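You operate a simulated robot arm through the tools that you are given. There is no shell and no other tool. Be economical: measure what you need, move in short steps, check, and stop when the job is done.

You run a simulated robot arm. Do the job below in one go: nothing can be reset, and whatever is moved stays where it is left.

Task
Check nut plate A in the hole checker, then bin it by result.
Fine: a clear hole goes in the finished bin, a blocked one in the rework bin; the checker's slide ends pulled out; the other plate on the bench and the one in the drawer stay put.

The check looks at the end state, three seconds after you hand in, the way a careful person would. Anything else that was tipped, shoved, dropped, spilled or broken makes it a failure.

Robot
A 7-joint arm with a two-finger parallel gripper, fixed in place. Base frame: the origin is at the foot of the arm, x ahead of it, y to its left, z up; the work surface is at about z = 800. Units: mm, rad, N and s.
With the tool pointing down near the work surface it reaches from about 300 to 700 mm from the base axis. Its first joint turns from -1.152 to 1.152 rad. Payload 1.57 kg.
The tool frame sits at the grasp point between the pads (the TCP): z along the fingers, y along the line on which they close. The tips reach 30 mm beyond it. Largest opening 110 mm; finger width 24, thickness 12; the body of the gripper, 48 by 112 mm, starts 78 mm behind the TCP.
Orientation is that of the tool frame in the base frame, as [roll, pitch, yaw] about the fixed x, y, z axes, in that order (R = Rz(yaw) Ry(pitch) Rx(roll)). With the fingers straight down and closing along the base's y, the tool's x points along the base's -x, its y along +y and its z along -z.

Tools
- The arm moves only by the tool move_arm. Its argument "moves" is a list of rows, each an object (a shift or turn left out is 0, a gripper value left out holds the last) with "offset": the shift along the tool's x, y, z in mm, a list of three; "dr": the turn, a rotation vector about the tool's x, y, z in rad, a list of three. In form: [{"offset": [x, y, z], "dr": [ax, ay, az]}, ...]. A call has 1 to 8 rows; each row shifts and turns the commanded pose from where the row before left it, along the tool's axes as they then stand. "gripper" is the gripper command, from -1 (fully open) to 1 (shut), values between in proportion, set as the call begins (left out, the last holds). Rows are played at 5 a second. More than 50 mm and 0.15 rad between two rows, or a gripper value outside its range, and nothing of the call is played. Where a pose cannot be reached the arm comes as near as it can. A force on the tool above 90 N (or 10 N above the force at the start of the call, whichever is more), or a blocked arm, ends the call early, and 0.2 s more pass. Each finger travels about 108 mm/s and halts on what it meets, pressing with about 22 N; the grip force reading is that of the motor and also rises with nothing between the fingers. The clock runs only during rows and for 0.2 s after the last one: add rows that do not move to give the fingers time. The reply holds the time, the measured pose of the TCP, the force on the tool along the base axes, the opening and the grip force, in the units named above and with some noise, with the torque about the TCP (base axes, N m) and any sound that the robot's microphone picked up.
- Cameras (640 x 400 px; columns grow to the right, rows downward): "scene" is fixed at [164.9, -388.3, 1407.9]; the picture's right is [0.77, -0.63, 0.00], its down [-0.32, -0.40, -0.86] and it looks along [0.54, 0.66, -0.51] (base axes); focal length 257 px, centre (320, 200). "wrist" rides on the gripper at [70, 16, -141] in the tool frame; the picture's right is [-0.23, 0.97, 0.00], its down [-0.86, -0.20, -0.48] and it looks along [-0.47, -0.11, 0.88] (tool axes); focal length 222 px, centre (320, 200).
- snapshot(camera): a new picture of that camera. No time passes.
- pixel_to_xyz(camera, pixels): there is no depth. For up to 12 entries [column, row, z] of the newest picture of that camera ("zoom" is the newest enlarged one), the place [x, y] in the base frame at which the ray of that pixel passes the height z, good to about 2 mm. No time passes.
- zoom(camera, box): a new picture of the part [left, top, right, bottom] of that camera's present view, enlarged. No time passes.
- sign_off(): hands the job in; it is judged then, once.

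Go step by step. Measure first, check grasps and placings, and put right what went wrong. The budget is 80 turns and 46 pictures, counting those below and the enlarged ones. Unless the task says otherwise, let go and move clear before handing in, and close with one line.

The tools are called after "Request:" by a JSON object that holds its "method" and its "body". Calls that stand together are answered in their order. move_arm: Moves the arm, as the interface text tells. Its arguments: {"type":"object","properties":{"moves":{"type":"array"},"gripper":{"type":"number"}},"required":["moves"]} The other tools are called the same way: snapshot (camera) takes a picture; pixel_to_xyz (camera, pixels) gives the place at which the rays of pixels pass given heights; zoom (camera, box) takes an enlarged picture of a part of a camera's view; sign_off () hands the job in.

At the start:

```text
t: 0.0
tcp_pos: [427.1, 191.0, 1222.1]
tool_rot: [-3.141, 0.0, 3.141]
wrist_force: [-0.4, 0.2, 0.5]
torque: [0.01, 0.04, -0.01]
width: 109.9
grip_force: 0.2
```

scene: 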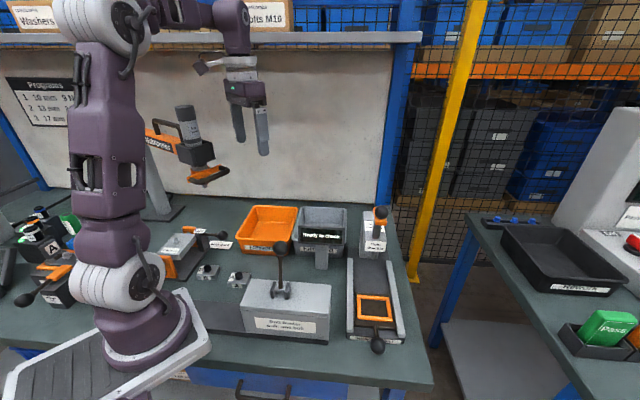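
wrist: 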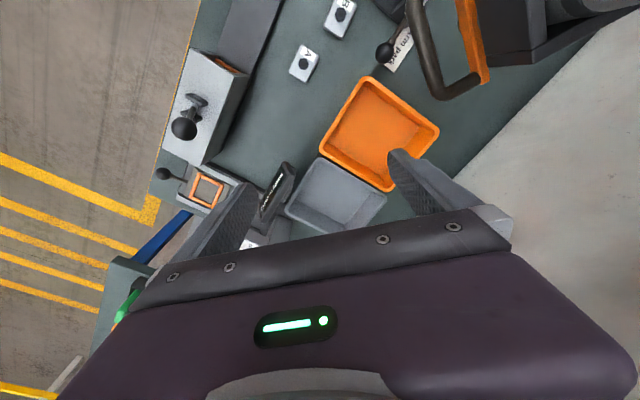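

The wrist view shows plates A (303,62) and B (340,15), the bins (orange and grey), a white drawer box with a knob, and the checker with an orange frame slide. I'll zoom in to read the labels.

Request:
{"method": "zoom", "body": {"camera": "scene", "box": [180, 190, 430, 360]}}

Request:
{"method": "zoom", "body": {"camera": "wrist", "box": [140, 0, 440, 250]}}

Request:
{"method": "zoom", "body": {"camera": "scene", "box": [330, 190, 420, 360]}}

```text
2.35 times, centred on (305, 275) of scene
```

zoom: 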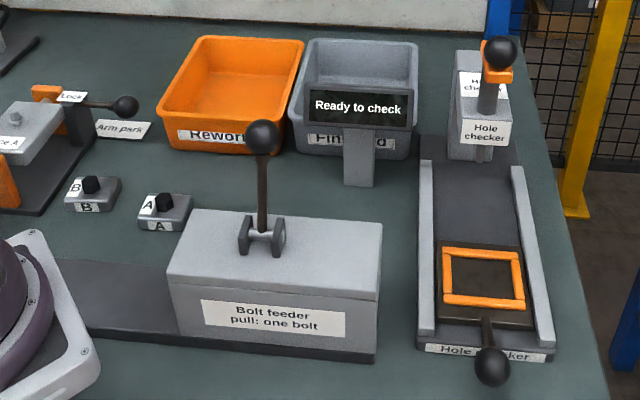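

```text
1.60 times, centred on (290, 125) of wrist
```

zoom: 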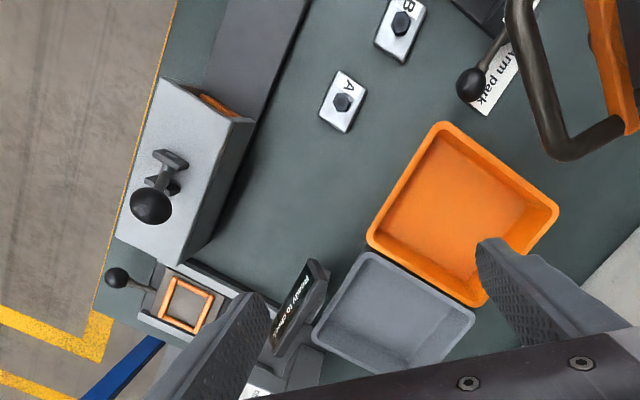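

```text
2.35 times, centred on (375, 275) of scene
```

zoom: 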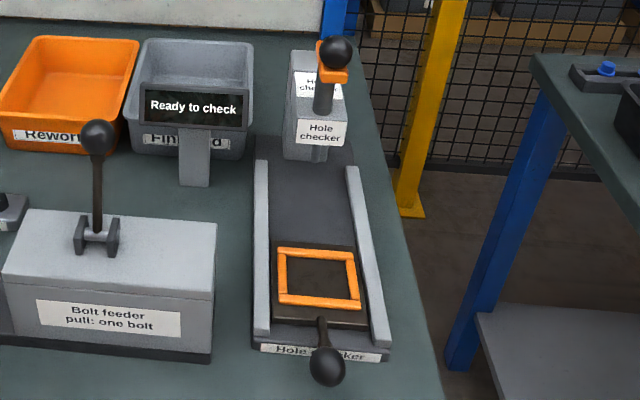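

The checker is a tray (orange frame) on a slide with a knob at the near end, a head with an orange lever, and a display "Ready to check". I'll measure the plate, tray, knob, head and bins.

Request:
{"method": "pixel_to_xyz", "body": {"camera": "zoom", "pixels": [[283, 252, 815], [352, 256, 815], [281, 300, 815], [356, 306, 815], [326, 366, 830], [322, 320, 815], [336, 53, 900], [318, 160, 800], [257, 340, 810], [385, 345, 810], [262, 165, 810], [352, 168, 810]]}}

Request:
{"method": "pixel_to_xyz", "body": {"camera": "wrist", "pixels": [[304, 64, 820], [341, 18, 820], [299, 47, 815], [319, 54, 815], [310, 82, 815], [289, 74, 815], [379, 132, 800], [336, 194, 800], [206, 190, 815], [163, 174, 830]]}}

Request:
{"method": "zoom", "body": {"camera": "wrist", "box": [270, 0, 370, 90]}}

```text
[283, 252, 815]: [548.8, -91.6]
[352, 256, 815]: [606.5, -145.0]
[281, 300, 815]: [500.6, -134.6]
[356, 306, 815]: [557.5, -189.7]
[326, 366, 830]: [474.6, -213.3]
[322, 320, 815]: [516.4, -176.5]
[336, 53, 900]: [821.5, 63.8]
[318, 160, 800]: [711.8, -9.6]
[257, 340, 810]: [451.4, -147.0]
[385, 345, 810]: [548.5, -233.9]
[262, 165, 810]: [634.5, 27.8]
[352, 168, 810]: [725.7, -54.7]
```

```text
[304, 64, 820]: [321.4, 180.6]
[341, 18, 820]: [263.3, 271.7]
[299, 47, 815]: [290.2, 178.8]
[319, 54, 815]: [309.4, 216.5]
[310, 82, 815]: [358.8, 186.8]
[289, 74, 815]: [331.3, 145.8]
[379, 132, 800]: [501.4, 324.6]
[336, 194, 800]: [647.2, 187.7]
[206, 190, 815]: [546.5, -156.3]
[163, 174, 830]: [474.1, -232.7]
```

```text
4.44 times, centred on (320, 45) of wrist
```

zoom: 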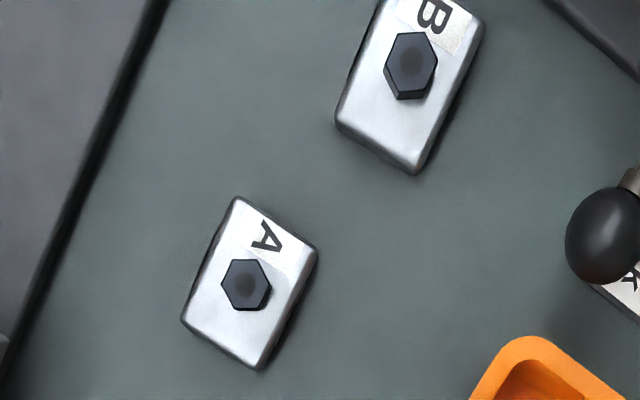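

Plate A sits near (325,180), long axis about -35°, and the tray recess is near (546,-156) with its long axis near -45°. I'll move above A at a medium height, turned to match, and look.

Request:
{"method": "move_arm", "body": {"moves": [{"offset": [25, 0, 40]}, {"offset": [25, 0, 40]}, {"offset": [25, -5, 40]}, {"offset": [25, -5, 40]}, {"offset": [0, 0, 40]}], "gripper": -0.3}}

Request:
{"method": "snapshot", "body": {"camera": "wrist"}}

Request:
{"method": "snapshot", "body": {"camera": "scene"}}

```text
t: 1.2
tcp_pos: [324.8, 181.1, 1021.6]
tool_rot: [-3.141, 0.001, -3.14]
wrist_force: [0.0, -0.3, 0.3]
torque: [-0.01, -0.03, 0.03]
width: 71.5
grip_force: 0.1
```

```text
39 pictures are left
```

wrist: 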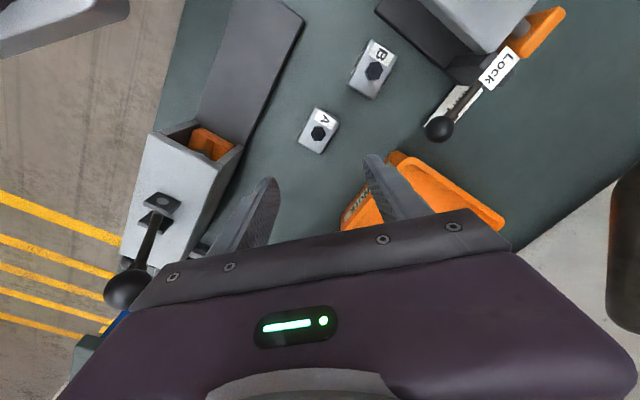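

```text
38 pictures are left
```

scene: 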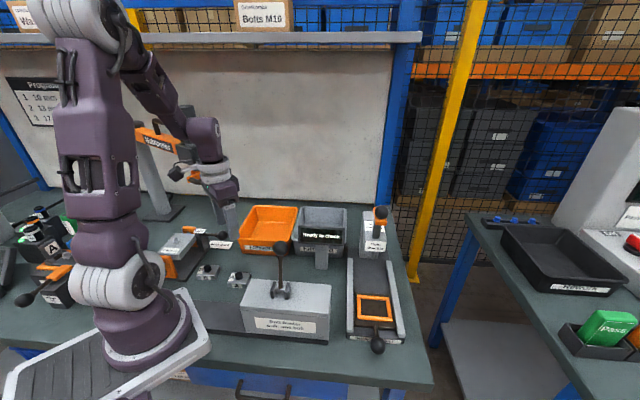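

A is at about (319,132), directly beneath the TCP as expected. I'll zoom for its corners and height.

Request:
{"method": "zoom", "body": {"camera": "wrist", "box": [280, 90, 360, 170]}}

Request:
{"method": "zoom", "body": {"camera": "scene", "box": [195, 255, 275, 305]}}

```text
5.00 times, centred on (320, 130) of wrist
```

zoom: 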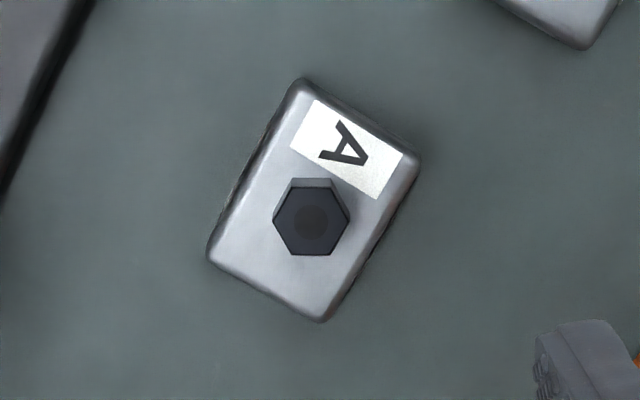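

```text
8.00 times, centred on (235, 280) of scene
```

zoom: 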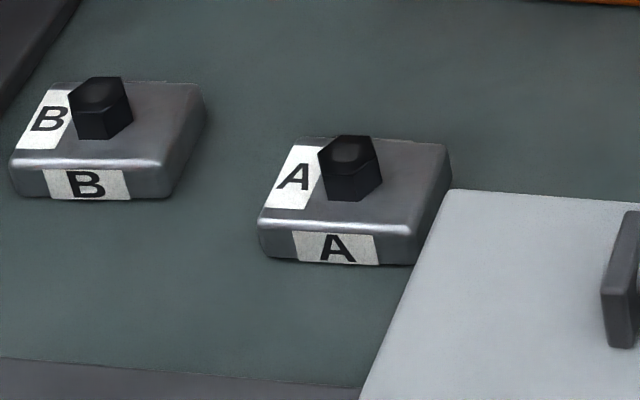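

Request:
{"method": "pixel_to_xyz", "body": {"camera": "wrist", "pixels": [[316, 106, 816], [340, 122, 816], [320.4, 154, 816], [297.6, 141.2, 816], [318.2, 134.4, 830]]}}

Request:
{"method": "pixel_to_xyz", "body": {"camera": "zoom", "pixels": [[266, 256, 800], [262, 218, 810], [262, 218, 815], [262, 218, 820], [412, 265, 800], [412, 232, 815], [450, 148, 815], [303, 140, 815], [348, 150, 825], [348, 150, 835], [348, 150, 830]]}}

```text
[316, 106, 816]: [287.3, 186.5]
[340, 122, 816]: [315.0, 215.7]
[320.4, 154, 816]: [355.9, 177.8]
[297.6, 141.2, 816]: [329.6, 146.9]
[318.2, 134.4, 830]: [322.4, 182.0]
```

```text
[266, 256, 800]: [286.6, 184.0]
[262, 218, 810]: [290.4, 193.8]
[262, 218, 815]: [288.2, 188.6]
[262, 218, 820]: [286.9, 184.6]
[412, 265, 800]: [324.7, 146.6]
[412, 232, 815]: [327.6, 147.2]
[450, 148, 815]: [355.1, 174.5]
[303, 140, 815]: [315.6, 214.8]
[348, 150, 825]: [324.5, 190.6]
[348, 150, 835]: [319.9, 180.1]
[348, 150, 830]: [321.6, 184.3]
```

A's top is at z≈817, centre (322,182), long axis ≈ -43°, and the hex nut reaches z≈833 with flats facing 47°. I'll turn 0.75 rad, then descend to grip the nut.

Request:
{"method": "move_arm", "body": {"moves": [{"offset": [2.8, 1, 15], "dr": [0, 0, 0.125]}, {"offset": [0, 0, 15], "dr": [0, 0, 0.125]}, {"offset": [0, 0, 15], "dr": [0, 0, 0.125]}, {"offset": [0, 0, 15], "dr": [0, 0, 0.125]}, {"offset": [0, 0, 15], "dr": [0, 0, 0.125]}, {"offset": [0, 0, 15], "dr": [0, 0, 0.125]}, {"offset": [0, 0, 20]}, {"offset": [0, 0, 0]}], "gripper": -0.3}}

Request:
{"method": "snapshot", "body": {"camera": "wrist"}}

```text
t: 3.0
tcp_pos: [325.1, 180.6, 912.2]
tool_rot: [-3.142, 0.0, 2.392]
wrist_force: [0.2, -0.1, 0.1]
torque: [-0.05, 0.01, 0.01]
width: 71.5
grip_force: 0.0
```

```text
35 pictures are left
```

wrist: 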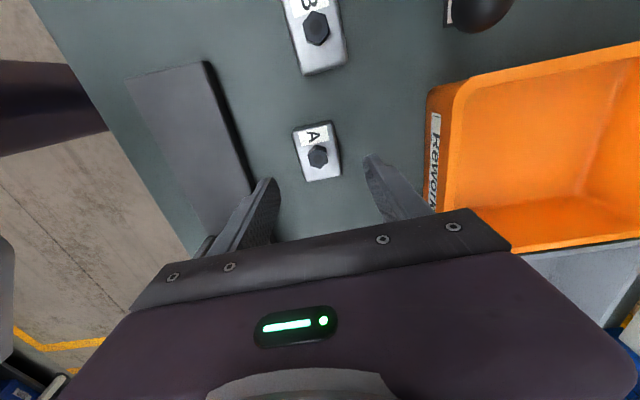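

Request:
{"method": "pixel_to_xyz", "body": {"camera": "wrist", "pixels": [[318.5, 156, 833], [296, 130, 817], [332, 122, 817], [340, 173, 817], [306, 181, 817]]}}

Request:
{"method": "zoom", "body": {"camera": "wrist", "box": [270, 110, 370, 190]}}

```text
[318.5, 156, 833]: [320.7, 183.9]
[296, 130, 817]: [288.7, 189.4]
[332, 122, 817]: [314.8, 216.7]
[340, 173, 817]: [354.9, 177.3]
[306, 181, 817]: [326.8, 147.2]
```

```text
5.00 times, centred on (320, 150) of wrist
```

zoom: 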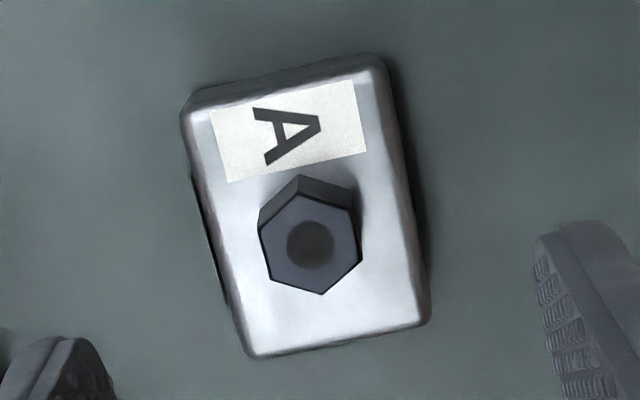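

The hex is at about (321.3,183), with its side flats parallel to my finger pads. I'll shift 4 mm along tool x, descend to TCP z≈850 (tips ≈820) and close.

Request:
{"method": "move_arm", "body": {"moves": [{"offset": [4.3, -0.7, 22]}, {"offset": [0, 0, 20]}, {"offset": [0, 0, 20]}, {"offset": [0, 0, 0]}]}}

Request:
{"method": "move_arm", "body": {"moves": [{}, {}, {}, {}], "gripper": 1}}

Request:
{"method": "zoom", "body": {"camera": "scene", "box": [195, 235, 275, 305]}}

```text
t: 4.0
tcp_pos: [319.3, 184.2, 850.7]
tool_rot: [-3.141, -0.001, 2.39]
wrist_force: [0.2, 0.0, 0.5]
torque: [-0.03, 0.01, 0.01]
width: 71.7
grip_force: 0.1
```

```text
t: 5.0
tcp_pos: [319.9, 183.7, 851.5]
tool_rot: [3.141, -0.001, 2.392]
wrist_force: [0.5, 0.6, 0.4]
torque: [0.01, 0.02, 0.0]
width: 19.7
grip_force: 21.9
```

```text
5.71 times, centred on (235, 270) of scene
```

zoom: 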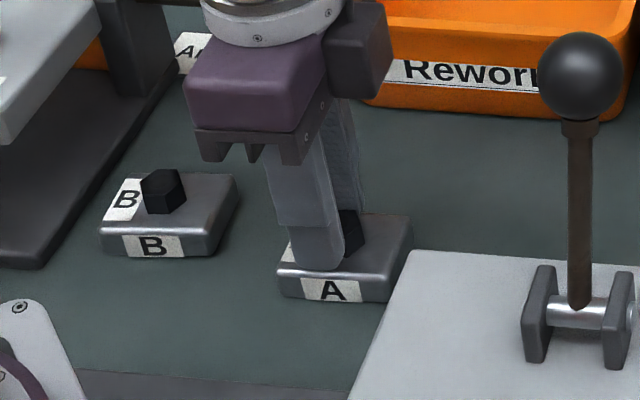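

The grip closed at 19.7 mm on the hex. I'll lift 150 mm.

Request:
{"method": "move_arm", "body": {"moves": [{"offset": [0, 0, -15]}, {"offset": [0, 0, -30]}, {"offset": [0, 0, -40]}, {"offset": [0, 0, -40]}, {"offset": [0, 0, -25]}]}}

Request:
{"method": "snapshot", "body": {"camera": "wrist"}}

Request:
{"method": "zoom", "body": {"camera": "scene", "box": [330, 200, 420, 360]}}

```text
t: 6.2
tcp_pos: [321.8, 183.7, 1001.5]
tool_rot: [-3.142, -0.001, 2.391]
wrist_force: [0.1, 0.5, 0.5]
torque: [-0.02, -0.02, -0.03]
width: 0.0
grip_force: 21.1
```

```text
32 pictures are left
```

wrist: 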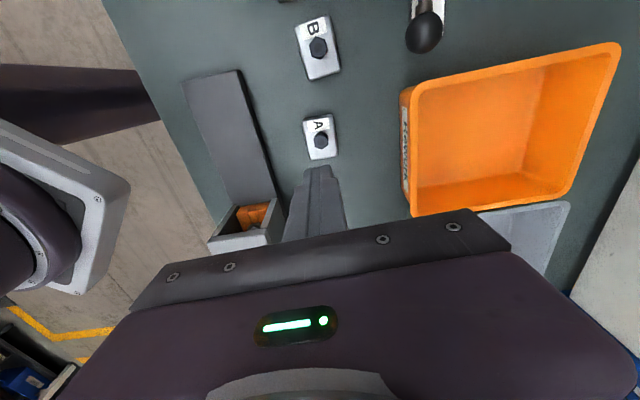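

```text
2.50 times, centred on (375, 280) of scene
```

zoom: 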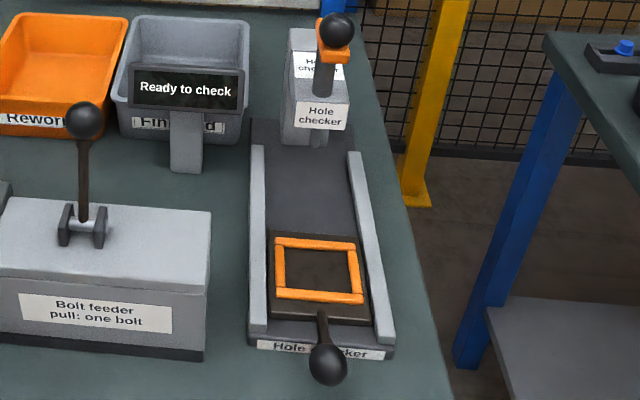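

The gripper came up empty (width 0); A stayed upright on the bench at (320,135). I'll grip the plate's sides instead, after measuring A again and the tray frame height.

Request:
{"method": "pixel_to_xyz", "body": {"camera": "zoom", "pixels": [[286, 250, 815], [347, 252, 815], [285, 289, 815], [349, 293, 815], [275, 240, 815], [357, 243, 815], [275, 298, 815], [362, 302, 815], [268, 318, 808], [371, 325, 808]]}}

Request:
{"method": "zoom", "body": {"camera": "scene", "box": [340, 285, 410, 355]}}

Request:
{"method": "zoom", "body": {"camera": "wrist", "box": [270, 90, 370, 180]}}

```text
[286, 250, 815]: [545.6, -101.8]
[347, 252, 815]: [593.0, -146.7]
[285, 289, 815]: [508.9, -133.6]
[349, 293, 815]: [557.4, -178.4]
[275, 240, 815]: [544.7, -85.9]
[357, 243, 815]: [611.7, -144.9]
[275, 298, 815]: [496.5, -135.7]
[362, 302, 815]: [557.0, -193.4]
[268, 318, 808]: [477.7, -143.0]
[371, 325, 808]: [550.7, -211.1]
```

```text
5.71 times, centred on (375, 320) of scene
```

zoom: 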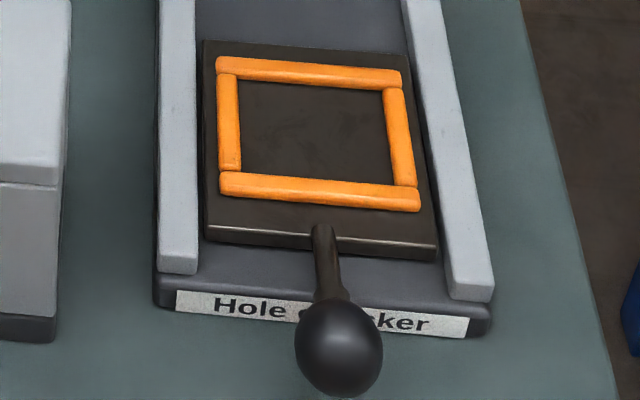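

```text
4.44 times, centred on (320, 135) of wrist
```

zoom: 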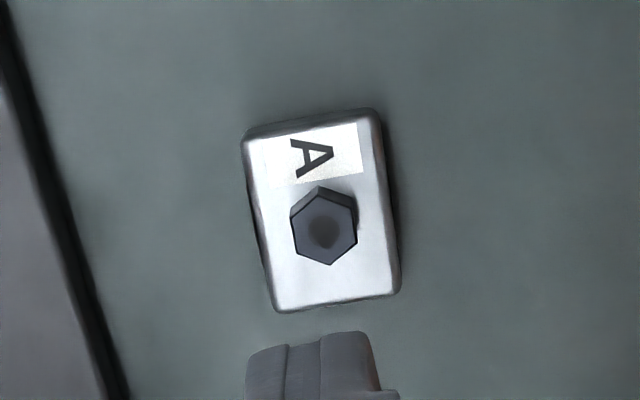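

Request:
{"method": "pixel_to_xyz", "body": {"camera": "wrist", "pixels": [[303.2, 119.3, 817], [333.1, 114.3, 817], [338.1, 156, 817], [309.9, 160.3, 817], [321.5, 141.5, 833]]}}

Request:
{"method": "pixel_to_xyz", "body": {"camera": "zoom", "pixels": [[322, 230, 833]]}}

```text
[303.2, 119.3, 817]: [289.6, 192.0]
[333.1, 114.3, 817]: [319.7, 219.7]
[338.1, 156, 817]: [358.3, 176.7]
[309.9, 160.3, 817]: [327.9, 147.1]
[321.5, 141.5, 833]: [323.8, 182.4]
```

```text
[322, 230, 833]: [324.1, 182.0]
```

A is now centred at about (324,183), turned to about -48.5°. I'll realign by 0.09 rad, open, descend to TCP z≈838 (tips ≈808) and grip the sides.

Request:
{"method": "move_arm", "body": {"moves": [{"offset": [-1.7, 1, 0], "dr": [0, 0, 0.09]}, {"offset": [0, 0, 0]}, {"offset": [0, 0, 40]}, {"offset": [0, 0, 40]}, {"offset": [0, 0, 40]}, {"offset": [0, 0, 28]}, {"offset": [0, 0, 15]}, {}], "gripper": -0.3}}

Request:
{"method": "move_arm", "body": {"moves": [{}, {}, {}, {}], "gripper": 1}}

Request:
{"method": "move_arm", "body": {"moves": [{"offset": [0, 0, -5]}, {"offset": [0, 0, -10]}, {"offset": [0, 0, -15]}, {}]}}

Request:
{"method": "snapshot", "body": {"camera": "wrist"}}

```text
t: 8.0
tcp_pos: [321.1, 182.9, 839.8]
tool_rot: [3.141, -0.001, 2.302]
wrist_force: [0.8, -0.4, 1.4]
torque: [0.02, -0.04, -0.03]
width: 71.6
grip_force: 0.1
```

```text
t: 9.0
tcp_pos: [322.1, 182.6, 840.0]
tool_rot: [-3.14, 0.0, 2.302]
wrist_force: [1.2, 0.8, -0.3]
torque: [0.0, -0.01, 0.0]
width: 45.1
grip_force: 22.2
```

```text
t: 10.0
tcp_pos: [322.2, 185.4, 867.8]
tool_rot: [3.141, 0.001, 2.303]
wrist_force: [0.0, -0.5, -3.2]
torque: [0.03, 0.0, -0.02]
width: 44.6
grip_force: 22.2
```

```text
28 pictures are left
```

wrist: 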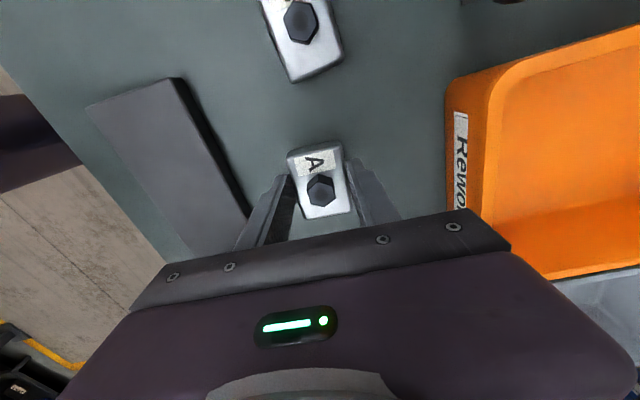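

A is held (width 44.6, about 3 N on the wrist). I'll raise to z≈1060 to clear the feeder lever and travel toward the tray, stopping about 60 mm short to view it.

Request:
{"method": "move_arm", "body": {"moves": [{"offset": [0, 0, -25]}, {"offset": [0, 0, -40]}, {"offset": [0, 0, -40]}, {"offset": [0, 0, -40]}, {"offset": [0, 0, -40]}, {"offset": [0, 0, -10]}, {}]}}

Request:
{"method": "move_arm", "body": {"moves": [{"offset": [-30, -6, 0]}, {"offset": [-45, -6, 0]}, {"offset": [-45, -6, 0]}, {"offset": [-45, -6, 0]}, {"offset": [-45, -7, 0]}, {"offset": [-45, -7, 0]}, {"offset": [-45, -7, 0]}, {"offset": [-38, -6, 0]}]}}

Request:
{"method": "snapshot", "body": {"camera": "wrist"}}

```text
t: 11.6
tcp_pos: [321.4, 182.1, 1062.1]
tool_rot: [-3.141, 0.001, 2.303]
wrist_force: [0.0, -0.1, -2.8]
torque: [0.03, 0.02, -0.03]
width: 44.7
grip_force: 21.9
```

```text
t: 13.4
tcp_pos: [507.8, -100.8, 1063.7]
tool_rot: [3.141, -0.001, 2.303]
wrist_force: [1.1, -0.6, -3.7]
torque: [-0.01, 0.01, 0.02]
width: 44.7
grip_force: 21.5
```

```text
27 pictures are left
```

wrist: 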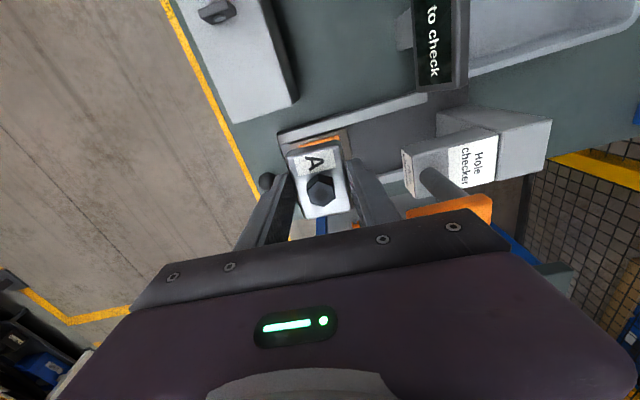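

The tray is hidden behind the held plate (orange edge at (320,140)). The image's up direction is tool +x, so I'll go 130 mm further along -x to see the tray in the upper part of the view.

Request:
{"method": "move_arm", "body": {"moves": [{"offset": [-40, 0, 0]}, {"offset": [-45, 0, 0]}, {"offset": [-45, 0, 0]}, {}]}}

Request:
{"method": "snapshot", "body": {"camera": "wrist"}}

Request:
{"method": "zoom", "body": {"camera": "wrist", "box": [220, 40, 420, 220]}}

```text
t: 14.4
tcp_pos: [595.4, -199.1, 1063.4]
tool_rot: [-3.141, -0.002, 2.304]
wrist_force: [0.8, -0.2, -3.2]
torque: [0.02, 0.0, 0.01]
width: 44.5
grip_force: 22.4
```

```text
26 pictures are left
```

wrist: 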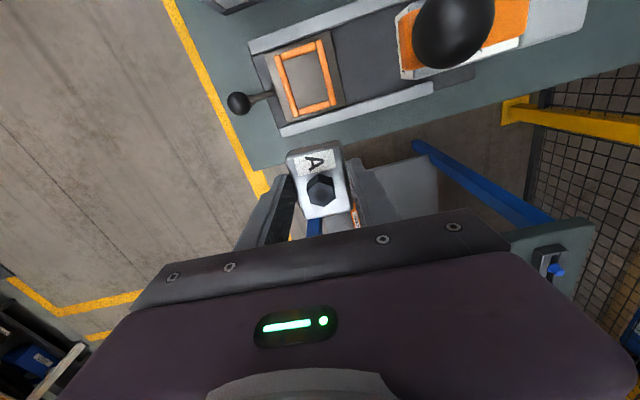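

```text
2.22 times, centred on (320, 130) of wrist
```

zoom: 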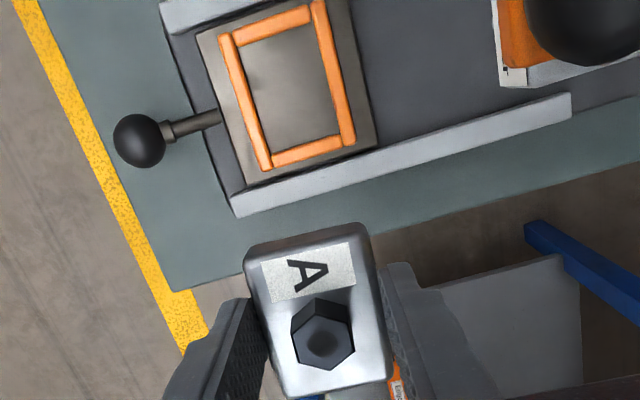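

Request:
{"method": "pixel_to_xyz", "body": {"camera": "zoom", "pixels": [[237, 46, 815], [316, 24, 815], [342, 135, 815], [272, 157, 815], [237, 46, 810], [316, 24, 810], [342, 135, 810], [272, 157, 810], [139, 140, 825]]}}

Request:
{"method": "pixel_to_xyz", "body": {"camera": "wrist", "pixels": [[455, 28, 900], [455, 28, 950], [455, 28, 1000]]}}

Request:
{"method": "pixel_to_xyz", "body": {"camera": "scene", "pixels": [[380, 213, 900], [380, 213, 950], [380, 213, 1000]]}}

```text
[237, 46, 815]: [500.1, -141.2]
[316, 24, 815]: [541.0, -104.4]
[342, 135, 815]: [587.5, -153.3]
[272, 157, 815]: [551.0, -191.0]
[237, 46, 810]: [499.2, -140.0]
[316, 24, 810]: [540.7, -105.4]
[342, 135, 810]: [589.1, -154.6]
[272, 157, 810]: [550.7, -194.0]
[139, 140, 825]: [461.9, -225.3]
```

```text
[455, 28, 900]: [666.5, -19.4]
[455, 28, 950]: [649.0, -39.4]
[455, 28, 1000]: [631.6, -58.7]
```

```text
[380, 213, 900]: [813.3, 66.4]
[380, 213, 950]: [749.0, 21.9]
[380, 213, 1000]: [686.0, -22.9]
```

The frame's interior is about 52×67 mm, centred near (545,-147) at top z≈820, angle ≈ -45°. The lever ball sits high at roughly (615,-77,1055), so I'll stay clear of it. Now I'll measure the plate's pose in the hand.

Request:
{"method": "pixel_to_xyz", "body": {"camera": "zoom", "pixels": [[244, 255, 1040], [364, 224, 1040], [392, 382, 1040], [286, 399, 1040], [323, 340, 1056]]}}

Request:
{"method": "pixel_to_xyz", "body": {"camera": "scene", "pixels": [[382, 212.5, 1040], [382, 212.5, 1060]]}}

Request:
{"method": "pixel_to_xyz", "body": {"camera": "wrist", "pixels": [[455, 28, 1040], [455, 28, 1060]]}}

```text
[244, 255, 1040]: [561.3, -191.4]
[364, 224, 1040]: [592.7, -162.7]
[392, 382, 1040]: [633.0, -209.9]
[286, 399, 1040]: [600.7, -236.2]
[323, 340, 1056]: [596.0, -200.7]
```

```text
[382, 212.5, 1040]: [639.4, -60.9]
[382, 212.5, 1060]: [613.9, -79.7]
```

```text
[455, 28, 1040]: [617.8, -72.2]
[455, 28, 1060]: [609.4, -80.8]
```

Plate centre (597,-200) and angle about -49° match the TCP. I'll shift +74 along tool x and -3 along y, rotate -0.06 rad, and descend to z≈885 to check.

Request:
{"method": "move_arm", "body": {"moves": [{"offset": [37, -1.5, 0]}, {"offset": [37, -1.5, 0]}, {"dr": [0, 0, -0.06], "offset": [0, 0, 30]}, {"offset": [0, 0, 45]}, {"offset": [0, 0, 45]}, {"offset": [0, 0, 38]}, {"offset": [0, 0, 20]}, {}]}}

Request:
{"method": "zoom", "body": {"camera": "wrist", "box": [220, 60, 420, 220]}}

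Request:
{"method": "zoom", "body": {"camera": "scene", "box": [320, 200, 420, 360]}}

```text
t: 16.2
tcp_pos: [544.6, -145.1, 887.6]
tool_rot: [3.14, -0.001, 2.361]
wrist_force: [-0.4, 0.4, -2.7]
torque: [0.01, -0.02, -0.01]
width: 44.9
grip_force: 21.5
```

```text
2.50 times, centred on (320, 140) of wrist
```

zoom: 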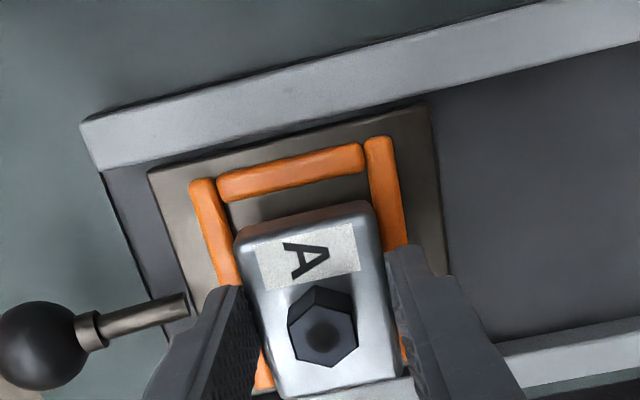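

```text
2.50 times, centred on (370, 280) of scene
```

zoom: 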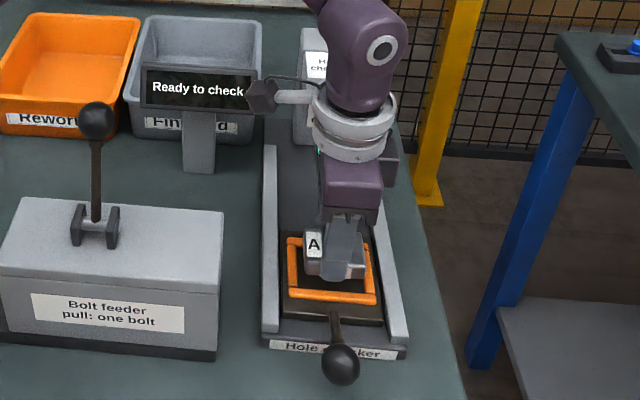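

Alignment looks close. I'll measure the plate's top edge against the frame's inner corners.

Request:
{"method": "zoom", "body": {"camera": "wrist", "box": [270, 90, 390, 220]}}

Request:
{"method": "pixel_to_xyz", "body": {"camera": "wrist", "pixels": [[281, 141.5, 820], [337.5, 128, 820], [297.5, 133, 820], [286, 157, 865], [340, 142, 865], [353, 212, 865], [304, 219, 865]]}}

```text
3.08 times, centred on (330, 155) of wrist
```

zoom: 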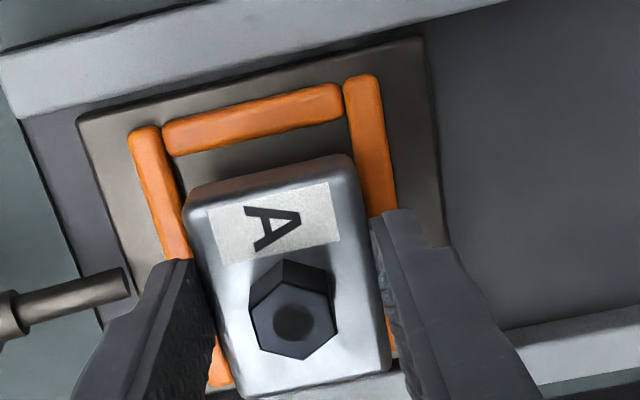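

```text
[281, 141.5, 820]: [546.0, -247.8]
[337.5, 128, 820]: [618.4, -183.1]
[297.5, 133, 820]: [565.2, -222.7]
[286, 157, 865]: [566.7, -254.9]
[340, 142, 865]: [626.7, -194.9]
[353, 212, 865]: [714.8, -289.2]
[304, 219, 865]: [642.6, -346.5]
```

Request:
{"method": "pixel_to_xyz", "body": {"camera": "zoom", "pixels": [[168, 155, 820], [352, 113, 820], [234, 385, 820], [395, 350, 820], [185, 205, 864], [354, 156, 864], [390, 368, 864], [237, 399, 864], [293, 320, 880]]}}

```text
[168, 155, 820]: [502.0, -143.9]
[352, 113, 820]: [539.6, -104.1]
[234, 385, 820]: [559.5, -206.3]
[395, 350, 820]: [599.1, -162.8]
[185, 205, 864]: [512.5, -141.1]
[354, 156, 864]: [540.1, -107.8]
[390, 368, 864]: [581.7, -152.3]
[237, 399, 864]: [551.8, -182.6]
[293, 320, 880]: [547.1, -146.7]
```

The plate is within about 2 mm of the frame centre and parallel to it. I'll shift y by -2 mm, then lower gently.

Request:
{"method": "move_arm", "body": {"moves": [{"offset": [0, -2, 10]}, {"offset": [0, 0, 10]}, {"offset": [0, 0, 4]}, {"offset": [0, 0, 3]}, {}]}}

Request:
{"method": "move_arm", "body": {"moves": [{"offset": [0, 0, 2]}, {"offset": [0, 0, 2]}, {}]}}

Request:
{"method": "zoom", "body": {"camera": "wrist", "box": [250, 90, 390, 220]}}

```text
t: 17.1
tcp_pos: [546.1, -146.4, 866.5]
tool_rot: [3.142, 0.004, 2.361]
wrist_force: [-8.5, 5.9, 21.1]
torque: [-0.08, 0.96, -0.34]
width: 44.8
grip_force: 21.9
stopped in row 4: the force on the tool passed its limit at 104 N (the readings are from after the stop); the commanded pose is now the measured one
```

```text
t: 17.7
tcp_pos: [545.7, -146.2, 867.5]
tool_rot: [3.138, 0.002, 2.361]
wrist_force: [-9.9, 6.8, 23.2]
torque: [-0.13, 0.99, -0.38]
width: 44.7
grip_force: 21.5
stopped in row 3: the force on the tool passed its limit at 98 N (the readings are from after the stop); the commanded pose is now the measured one
```

```text
3.08 times, centred on (320, 155) of wrist
```

zoom: 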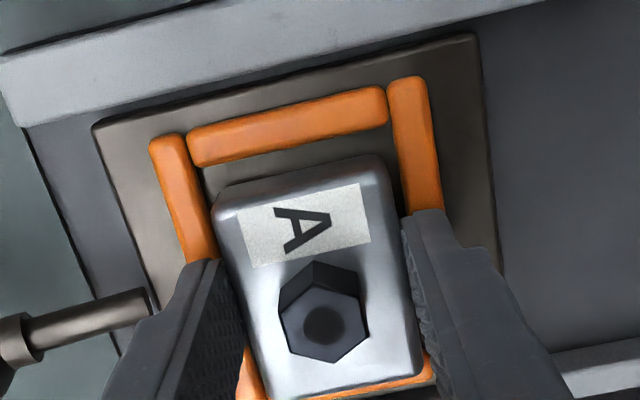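

Contact came early at z≈867. The gap is at the label end and the far end rests on the lower bar, so the plate needs to go toward tool +x. I'll measure how much.

Request:
{"method": "pixel_to_xyz", "body": {"camera": "zoom", "pixels": [[199, 167, 821], [390, 125, 821], [265, 398, 821], [436, 360, 821], [215, 205, 844], [384, 156, 844], [424, 372, 844], [265, 398, 844]]}}

Request:
{"method": "move_arm", "body": {"moves": [{"offset": [0, 0, -6]}, {"offset": [0, 0, -6]}, {}]}}

Request:
{"method": "zoom", "body": {"camera": "scene", "box": [340, 270, 410, 340]}}

```text
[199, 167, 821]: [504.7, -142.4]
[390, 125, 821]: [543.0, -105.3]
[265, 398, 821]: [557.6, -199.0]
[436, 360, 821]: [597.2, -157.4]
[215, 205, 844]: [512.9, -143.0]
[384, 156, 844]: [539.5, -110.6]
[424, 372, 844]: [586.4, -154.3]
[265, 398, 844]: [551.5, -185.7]
```

```text
t: 18.5
tcp_pos: [545.3, -146.7, 877.1]
tool_rot: [3.138, 0.004, 2.362]
wrist_force: [0.3, -0.6, -2.4]
torque: [0.0, 0.01, 0.02]
width: 44.8
grip_force: 22.1
```

```text
5.71 times, centred on (375, 305) of scene
```

zoom: 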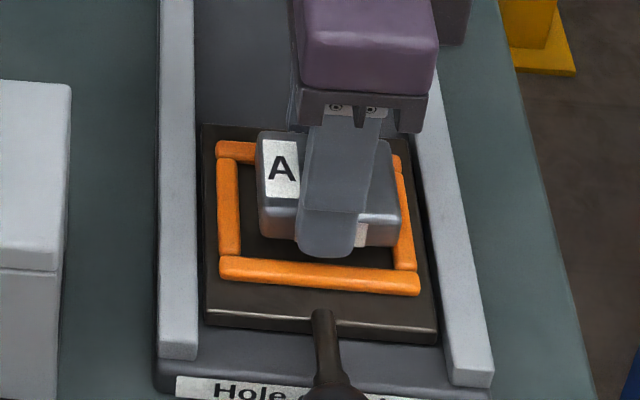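

The contact torque places the touch at tool y≈-31, which is the left fingertip on the side bar. So the bars are about z 836 and the plate's bottom was already inside the frame. I'll shift +1.5 mm in x, lower until just above that contact, and view it before releasing.

Request:
{"method": "move_arm", "body": {"moves": [{"offset": [1.5, 0, 4]}, {"offset": [0, 0, 4]}, {}]}}

Request:
{"method": "zoom", "body": {"camera": "scene", "box": [350, 280, 400, 325]}}

```text
t: 19.3
tcp_pos: [545.6, -145.1, 870.4]
tool_rot: [3.138, 0.003, 2.361]
wrist_force: [0.0, -0.2, -2.9]
torque: [0.01, 0.0, 0.04]
width: 44.6
grip_force: 22.3
```

```text
8.89 times, centred on (375, 302) of scene
```

zoom: 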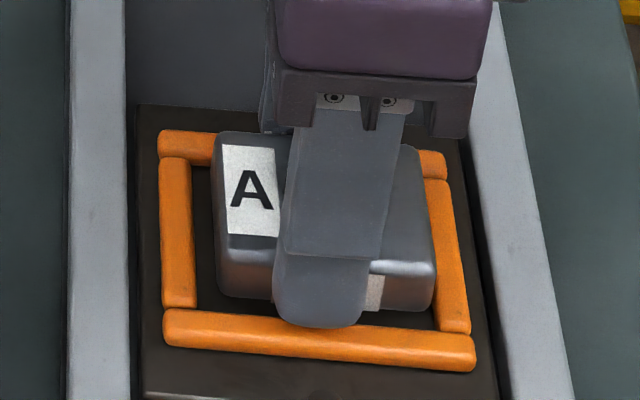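

In this view the left gap (195–222) is larger than the right (≈435), so the plate needs about 3 mm more toward tool +x. I'll shift and lower gently.

Request:
{"method": "move_arm", "body": {"moves": [{"offset": [3, 0, 0]}, {"offset": [0, 0, 2]}, {}]}}

Request:
{"method": "move_arm", "body": {"moves": [{"offset": [0, 0, 1.5]}, {"offset": [0, 0, 1]}, {}]}}

Request:
{"method": "zoom", "body": {"camera": "scene", "box": [350, 280, 400, 325]}}

```text
t: 20.1
tcp_pos: [542.5, -143.8, 867.5]
tool_rot: [3.139, 0.006, 2.36]
wrist_force: [-0.3, 0.9, -2.9]
torque: [0.0, 0.0, 0.02]
width: 44.8
grip_force: 22.0
```

```text
t: 20.9
tcp_pos: [543.4, -143.0, 865.9]
tool_rot: [3.138, 0.005, 2.361]
wrist_force: [-9.3, 6.3, 33.4]
torque: [-0.15, 1.22, -0.26]
width: 44.7
grip_force: 22.1
```

```text
8.89 times, centred on (375, 302) of scene
```

zoom: 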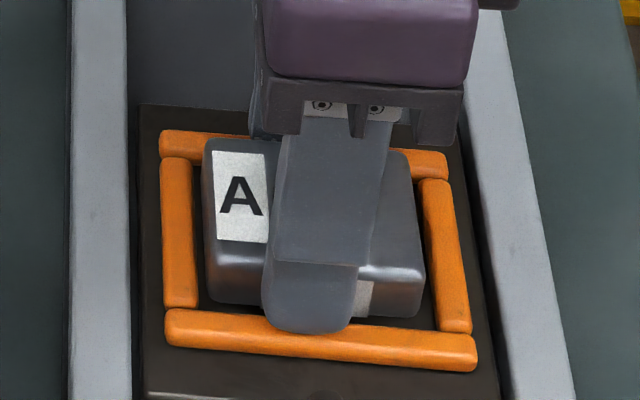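

Plate A is now centred inside the frame (gaps both sides) and the front fingertip rests on the front bar. I'll raise 1 mm and release.

Request:
{"method": "move_arm", "body": {"moves": [{"offset": [0, 0, -1.5]}, {}]}}

Request:
{"method": "move_arm", "body": {"moves": [{}, {}, {"offset": [0, 0, -30]}, {"offset": [0, 0, -40]}, {"offset": [0, 0, -40]}, {}], "gripper": -0.25}}

Request:
{"method": "zoom", "body": {"camera": "scene", "box": [340, 275, 410, 335]}}

Request:
{"method": "snapshot", "body": {"camera": "wrist"}}

```text
t: 21.5
tcp_pos: [541.9, -143.2, 867.8]
tool_rot: [3.137, 0.006, 2.362]
wrist_force: [-4.4, 3.8, 16.5]
torque: [-0.14, 0.64, -0.18]
width: 44.7
grip_force: 21.7
```

```text
t: 22.9
tcp_pos: [539.7, -142.7, 979.4]
tool_rot: [3.14, 0.005, 2.363]
wrist_force: [0.4, -0.5, 0.9]
torque: [-0.03, -0.01, 0.0]
width: 68.6
grip_force: 0.1
```

```text
6.67 times, centred on (375, 305) of scene
```

zoom: 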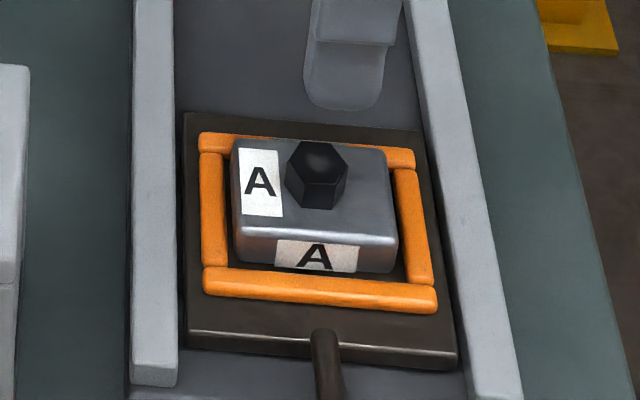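

```text
16 pictures are left
```

wrist: 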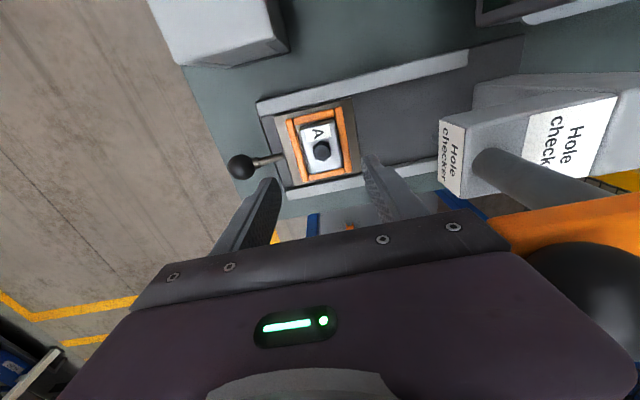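

Plate A sits flat in the tray. The vertical plunger rod with its ball at about (612,-79) lies on the slide axis, about 95 mm beyond the tray. Next I'll locate the slide knob from both cameras so I can grip it.

Request:
{"method": "pixel_to_xyz", "body": {"camera": "wrist", "pixels": [[241, 167, 820], [241, 167, 835], [241, 167, 850], [278, 158, 830], [321, 150, 850]]}}

Request:
{"method": "snapshot", "body": {"camera": "scene"}}

Request:
{"method": "pixel_to_xyz", "body": {"camera": "scene", "pixels": [[378, 346, 820], [378, 346, 835], [378, 346, 850]]}}

```text
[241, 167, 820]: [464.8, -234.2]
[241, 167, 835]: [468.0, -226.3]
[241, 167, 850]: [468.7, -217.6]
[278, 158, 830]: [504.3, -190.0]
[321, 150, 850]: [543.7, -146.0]
```

```text
15 pictures are left
```

scene: 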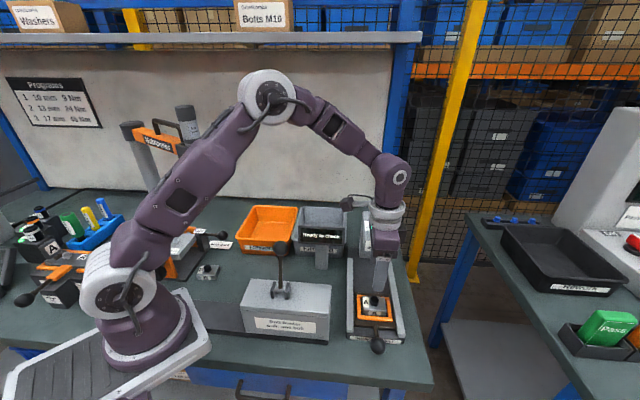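

```text
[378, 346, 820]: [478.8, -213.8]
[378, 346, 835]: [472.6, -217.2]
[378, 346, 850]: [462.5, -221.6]
```

The two rays cross near (468,-221,842) for the knob ball. I'll back off over it, then turn -90° about the tool axis so the fingers straddle the knob across the slide.

Request:
{"method": "move_arm", "body": {"moves": [{"offset": [-1.4, -35, 0]}, {"offset": [-1, -36, 0]}, {"offset": [-1, -35, 0]}, {"dr": [0, 0, -0.143]}, {"dr": [0, 0, -0.143]}, {"dr": [0, 0, -0.143]}, {"dr": [0, 0, -0.143]}, {"dr": [0, 0, -0.143]}], "gripper": -0.1}}

Request:
{"method": "move_arm", "body": {"moves": [{"dr": [0, 0, -0.143]}, {"dr": [0, 0, -0.143]}, {"dr": [0, 0, -0.143]}, {"dr": [0, 0, -0.143]}, {"dr": [0, 0, -0.143]}, {"dr": [0, 0, -0.141]}, {}]}}

Request:
{"method": "snapshot", "body": {"camera": "wrist"}}

```text
t: 24.7
tcp_pos: [469.7, -221.7, 977.0]
tool_rot: [3.141, 0.004, 3.079]
wrist_force: [0.1, -0.1, 0.1]
torque: [-0.01, 0.01, 0.03]
width: 60.3
grip_force: 0.1
```

```text
t: 26.3
tcp_pos: [470.3, -221.2, 976.5]
tool_rot: [-3.137, 0.004, -2.35]
wrist_force: [-0.2, 0.4, 0.4]
torque: [-0.02, 0.01, -0.01]
width: 60.4
grip_force: 0.0
```

```text
14 pictures are left
```

wrist: 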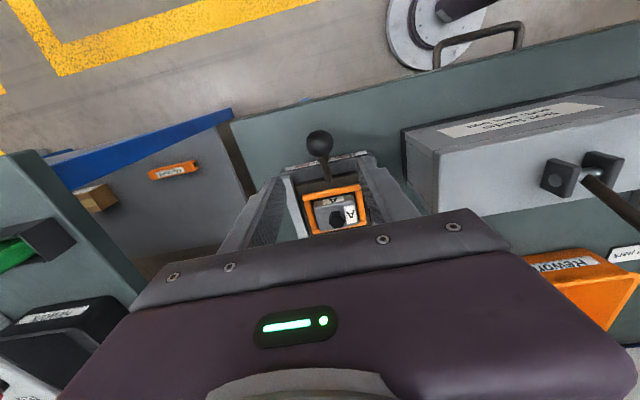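

The knob is at (320,143) between the finger lines. I'll check its position.

Request:
{"method": "pixel_to_xyz", "body": {"camera": "wrist", "pixels": [[320, 143, 835], [320, 143, 845]]}}

```text
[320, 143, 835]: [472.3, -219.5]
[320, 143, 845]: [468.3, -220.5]
```

It matches: the knob is under the TCP. I'll descend to z≈847 and close on it.

Request:
{"method": "move_arm", "body": {"moves": [{"offset": [0, 0, 40]}, {"offset": [0, 0, 40]}, {"offset": [0, 0, 30]}, {"offset": [0, 0, 12]}, {"offset": [0, 0, 8]}, {}]}}

Request:
{"method": "move_arm", "body": {"moves": [{}, {}, {}, {}], "gripper": 1}}

Request:
{"method": "zoom", "body": {"camera": "scene", "box": [320, 230, 430, 370]}}

```text
t: 27.7
tcp_pos: [472.0, -221.4, 845.4]
tool_rot: [-3.136, 0.004, -2.35]
wrist_force: [0.4, -0.9, 1.1]
torque: [-0.01, 0.01, 0.03]
width: 60.3
grip_force: 0.0
```

```text
t: 28.7
tcp_pos: [471.9, -221.1, 845.7]
tool_rot: [-3.135, 0.006, -2.352]
wrist_force: [10.3, -10.4, -9.3]
torque: [0.07, -0.11, -0.02]
width: 33.4
grip_force: 41.0
```

```text
2.86 times, centred on (375, 300) of scene
```

zoom: 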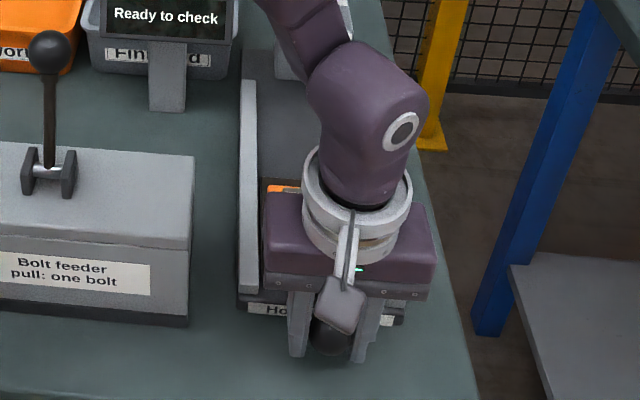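

The knob is gripped at 33 mm. I'll ease the sideways load by 1.5 mm and push the slide in along tool -x.

Request:
{"method": "move_arm", "body": {"moves": [{"offset": [0, -1.5, 0]}, {"offset": [-6, 0, 0]}, {"offset": [-10, 0, 0]}, {"offset": [-12, 0, 0]}, {"offset": [-12, 0, 0]}]}}

```text
t: 30.1
tcp_pos: [487.4, -205.4, 846.2]
tool_rot: [3.137, -0.027, -2.361]
wrist_force: [-8.1, -4.0, 11.4]
torque: [-0.32, 0.58, 0.2]
width: 33.2
grip_force: 41.6
stopped in row 5: the force on the tool passed its limit at 91 N (the readings are from after the stop); the commanded pose is now the measured one
```

It stopped after about 22 mm with 91 N. I'll look before pushing further.

Request:
{"method": "snapshot", "body": {"camera": "wrist"}}

Request:
{"method": "move_arm", "body": {"moves": [{}]}}

```text
12 pictures are left
```

wrist: 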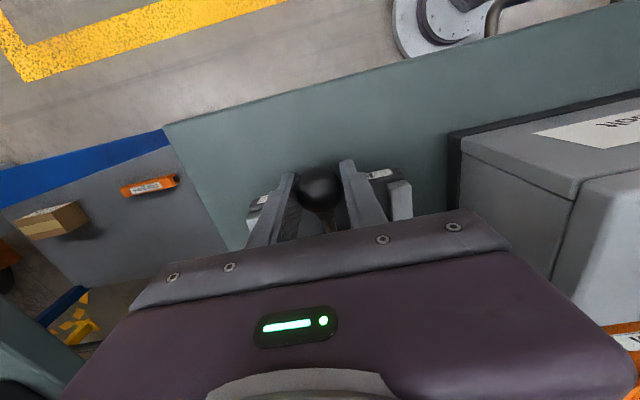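

```text
t: 30.4
tcp_pos: [487.4, -207.3, 845.3]
tool_rot: [3.136, -0.029, -2.362]
wrist_force: [-13.5, -6.4, 18.1]
torque: [-0.47, 0.95, 0.42]
width: 33.2
grip_force: 40.6
```

Tips at z≈815 seem to catch the base plate's front edge (upward force), while the ball sits about 8 mm behind the TCP. I'll release, rise 14 mm (tips ≈829 still span the ball), back up 7 mm and regrip.

Request:
{"method": "move_arm", "body": {"moves": [{}, {}, {"offset": [2, 0, -7]}, {"offset": [6, 0, -7]}, {}], "gripper": 0.2}}

Request:
{"method": "move_arm", "body": {"moves": [{"dr": [0, 0.03, 0]}, {}]}}

Request:
{"method": "snapshot", "body": {"camera": "wrist"}}

```text
t: 31.6
tcp_pos: [484.5, -210.5, 859.9]
tool_rot: [3.139, -0.023, -2.361]
wrist_force: [-0.2, 0.3, 0.4]
torque: [0.01, -0.02, 0.0]
width: 44.1
grip_force: 0.0
```

```text
t: 32.2
tcp_pos: [482.7, -211.0, 860.3]
tool_rot: [3.136, -0.056, -2.361]
wrist_force: [-0.5, -0.2, -0.1]
torque: [-0.02, 0.0, -0.01]
width: 44.0
grip_force: 0.0
```

```text
11 pictures are left
```

wrist: 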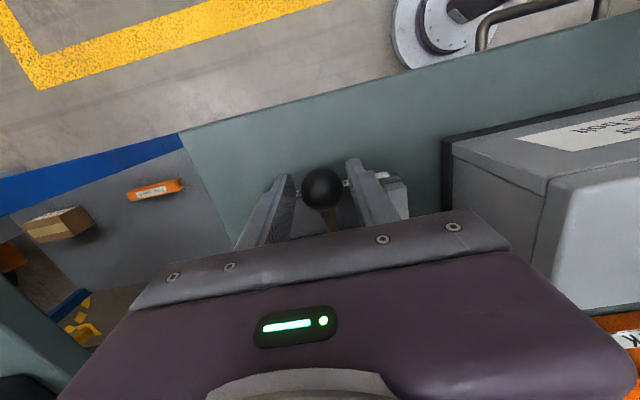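

The tilt correction went the wrong way, so I'll reverse it. I'll also locate the ball.

Request:
{"method": "pixel_to_xyz", "body": {"camera": "wrist", "pixels": [[322, 188, 838], [322, 188, 843], [322, 188, 848]]}}

Request:
{"method": "move_arm", "body": {"moves": [{"dr": [0, -0.056, 0]}, {}]}}

```text
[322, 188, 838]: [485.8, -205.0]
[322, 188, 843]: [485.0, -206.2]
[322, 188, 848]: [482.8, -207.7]
```

```text
t: 32.9
tcp_pos: [482.9, -210.4, 859.9]
tool_rot: [3.137, 0.002, -2.361]
wrist_force: [-0.4, 0.5, 0.3]
torque: [0.04, -0.01, -0.02]
width: 44.0
grip_force: 0.2
```

The ball is at about (485,-206), so the slide has moved ~22 mm. I'll recentre, grip and push on.

Request:
{"method": "move_arm", "body": {"moves": [{"offset": [-4, 1, 0]}, {}, {}, {}], "gripper": 1}}

Request:
{"method": "move_arm", "body": {"moves": [{"offset": [-6, 0, 0]}, {"offset": [-8, 0, 0]}, {"offset": [-8, 0, 0]}, {"offset": [-8, 0, 0]}]}}

```text
t: 33.9
tcp_pos: [485.8, -207.3, 859.1]
tool_rot: [3.139, 0.003, -2.361]
wrist_force: [5.4, -6.5, -10.6]
torque: [-0.25, -0.02, -0.09]
width: 33.3
grip_force: 41.2
```

```text
t: 34.9
tcp_pos: [506.7, -186.4, 858.8]
tool_rot: [3.134, 0.001, -2.362]
wrist_force: [4.7, -6.5, -19.8]
torque: [-0.07, -0.09, -0.27]
width: 33.2
grip_force: 40.9
```

The slide moves freely. I'll keep pushing in small steps until it reaches its stop.

Request:
{"method": "move_arm", "body": {"moves": [{"offset": [-8, 0, 0]}, {"offset": [-8, 0, 0]}, {"offset": [-8, 0, 0]}, {"offset": [-7, 0, 0]}, {}]}}

Request:
{"method": "zoom", "body": {"camera": "scene", "box": [290, 200, 430, 350]}}

```text
t: 36.0
tcp_pos: [529.3, -164.3, 860.6]
tool_rot: [3.138, 0.002, -2.362]
wrist_force: [7.0, -8.2, -18.0]
torque: [-0.5, 0.34, -0.11]
width: 33.3
grip_force: 40.8
```

```text
2.67 times, centred on (360, 275) of scene
```

zoom: 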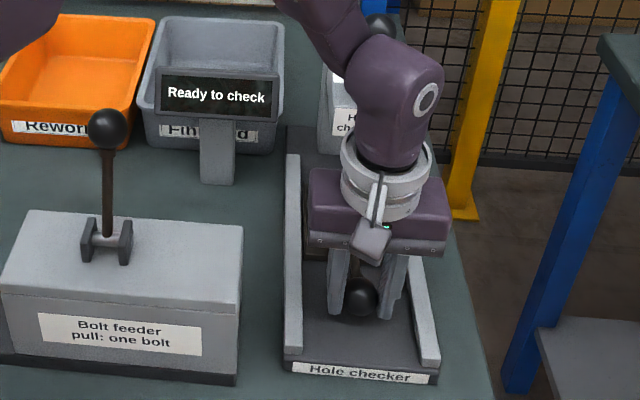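

About 84 mm in, no stop yet, and the display still says "Ready to check". I'll continue in 5 mm steps.

Request:
{"method": "move_arm", "body": {"moves": [{"offset": [-5, 0, 0]}, {"offset": [-5, 0, 0]}, {"offset": [-5, 0, 0]}, {}]}}

```text
t: 37.0
tcp_pos: [539.4, -152.9, 859.7]
tool_rot: [3.136, 0.001, -2.36]
wrist_force: [7.3, -7.5, -22.9]
torque: [-0.12, -0.18, -0.13]
width: 33.3
grip_force: 40.9
```

Request:
{"method": "move_arm", "body": {"moves": [{"offset": [-4, 0, 0]}, {"offset": [-4, 0, 0]}, {"offset": [-4, 0, 0]}, {}]}}

Request:
{"method": "snapshot", "body": {"camera": "wrist"}}

```text
t: 38.0
tcp_pos: [548.2, -144.8, 859.8]
tool_rot: [3.137, 0.004, -2.362]
wrist_force: [1.3, -1.2, -5.2]
torque: [-0.17, 0.29, 0.01]
width: 33.3
grip_force: 41.4
```

```text
9 pictures are left
```

wrist: 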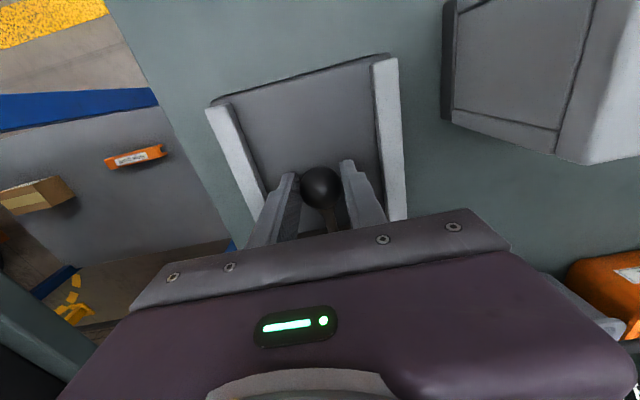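

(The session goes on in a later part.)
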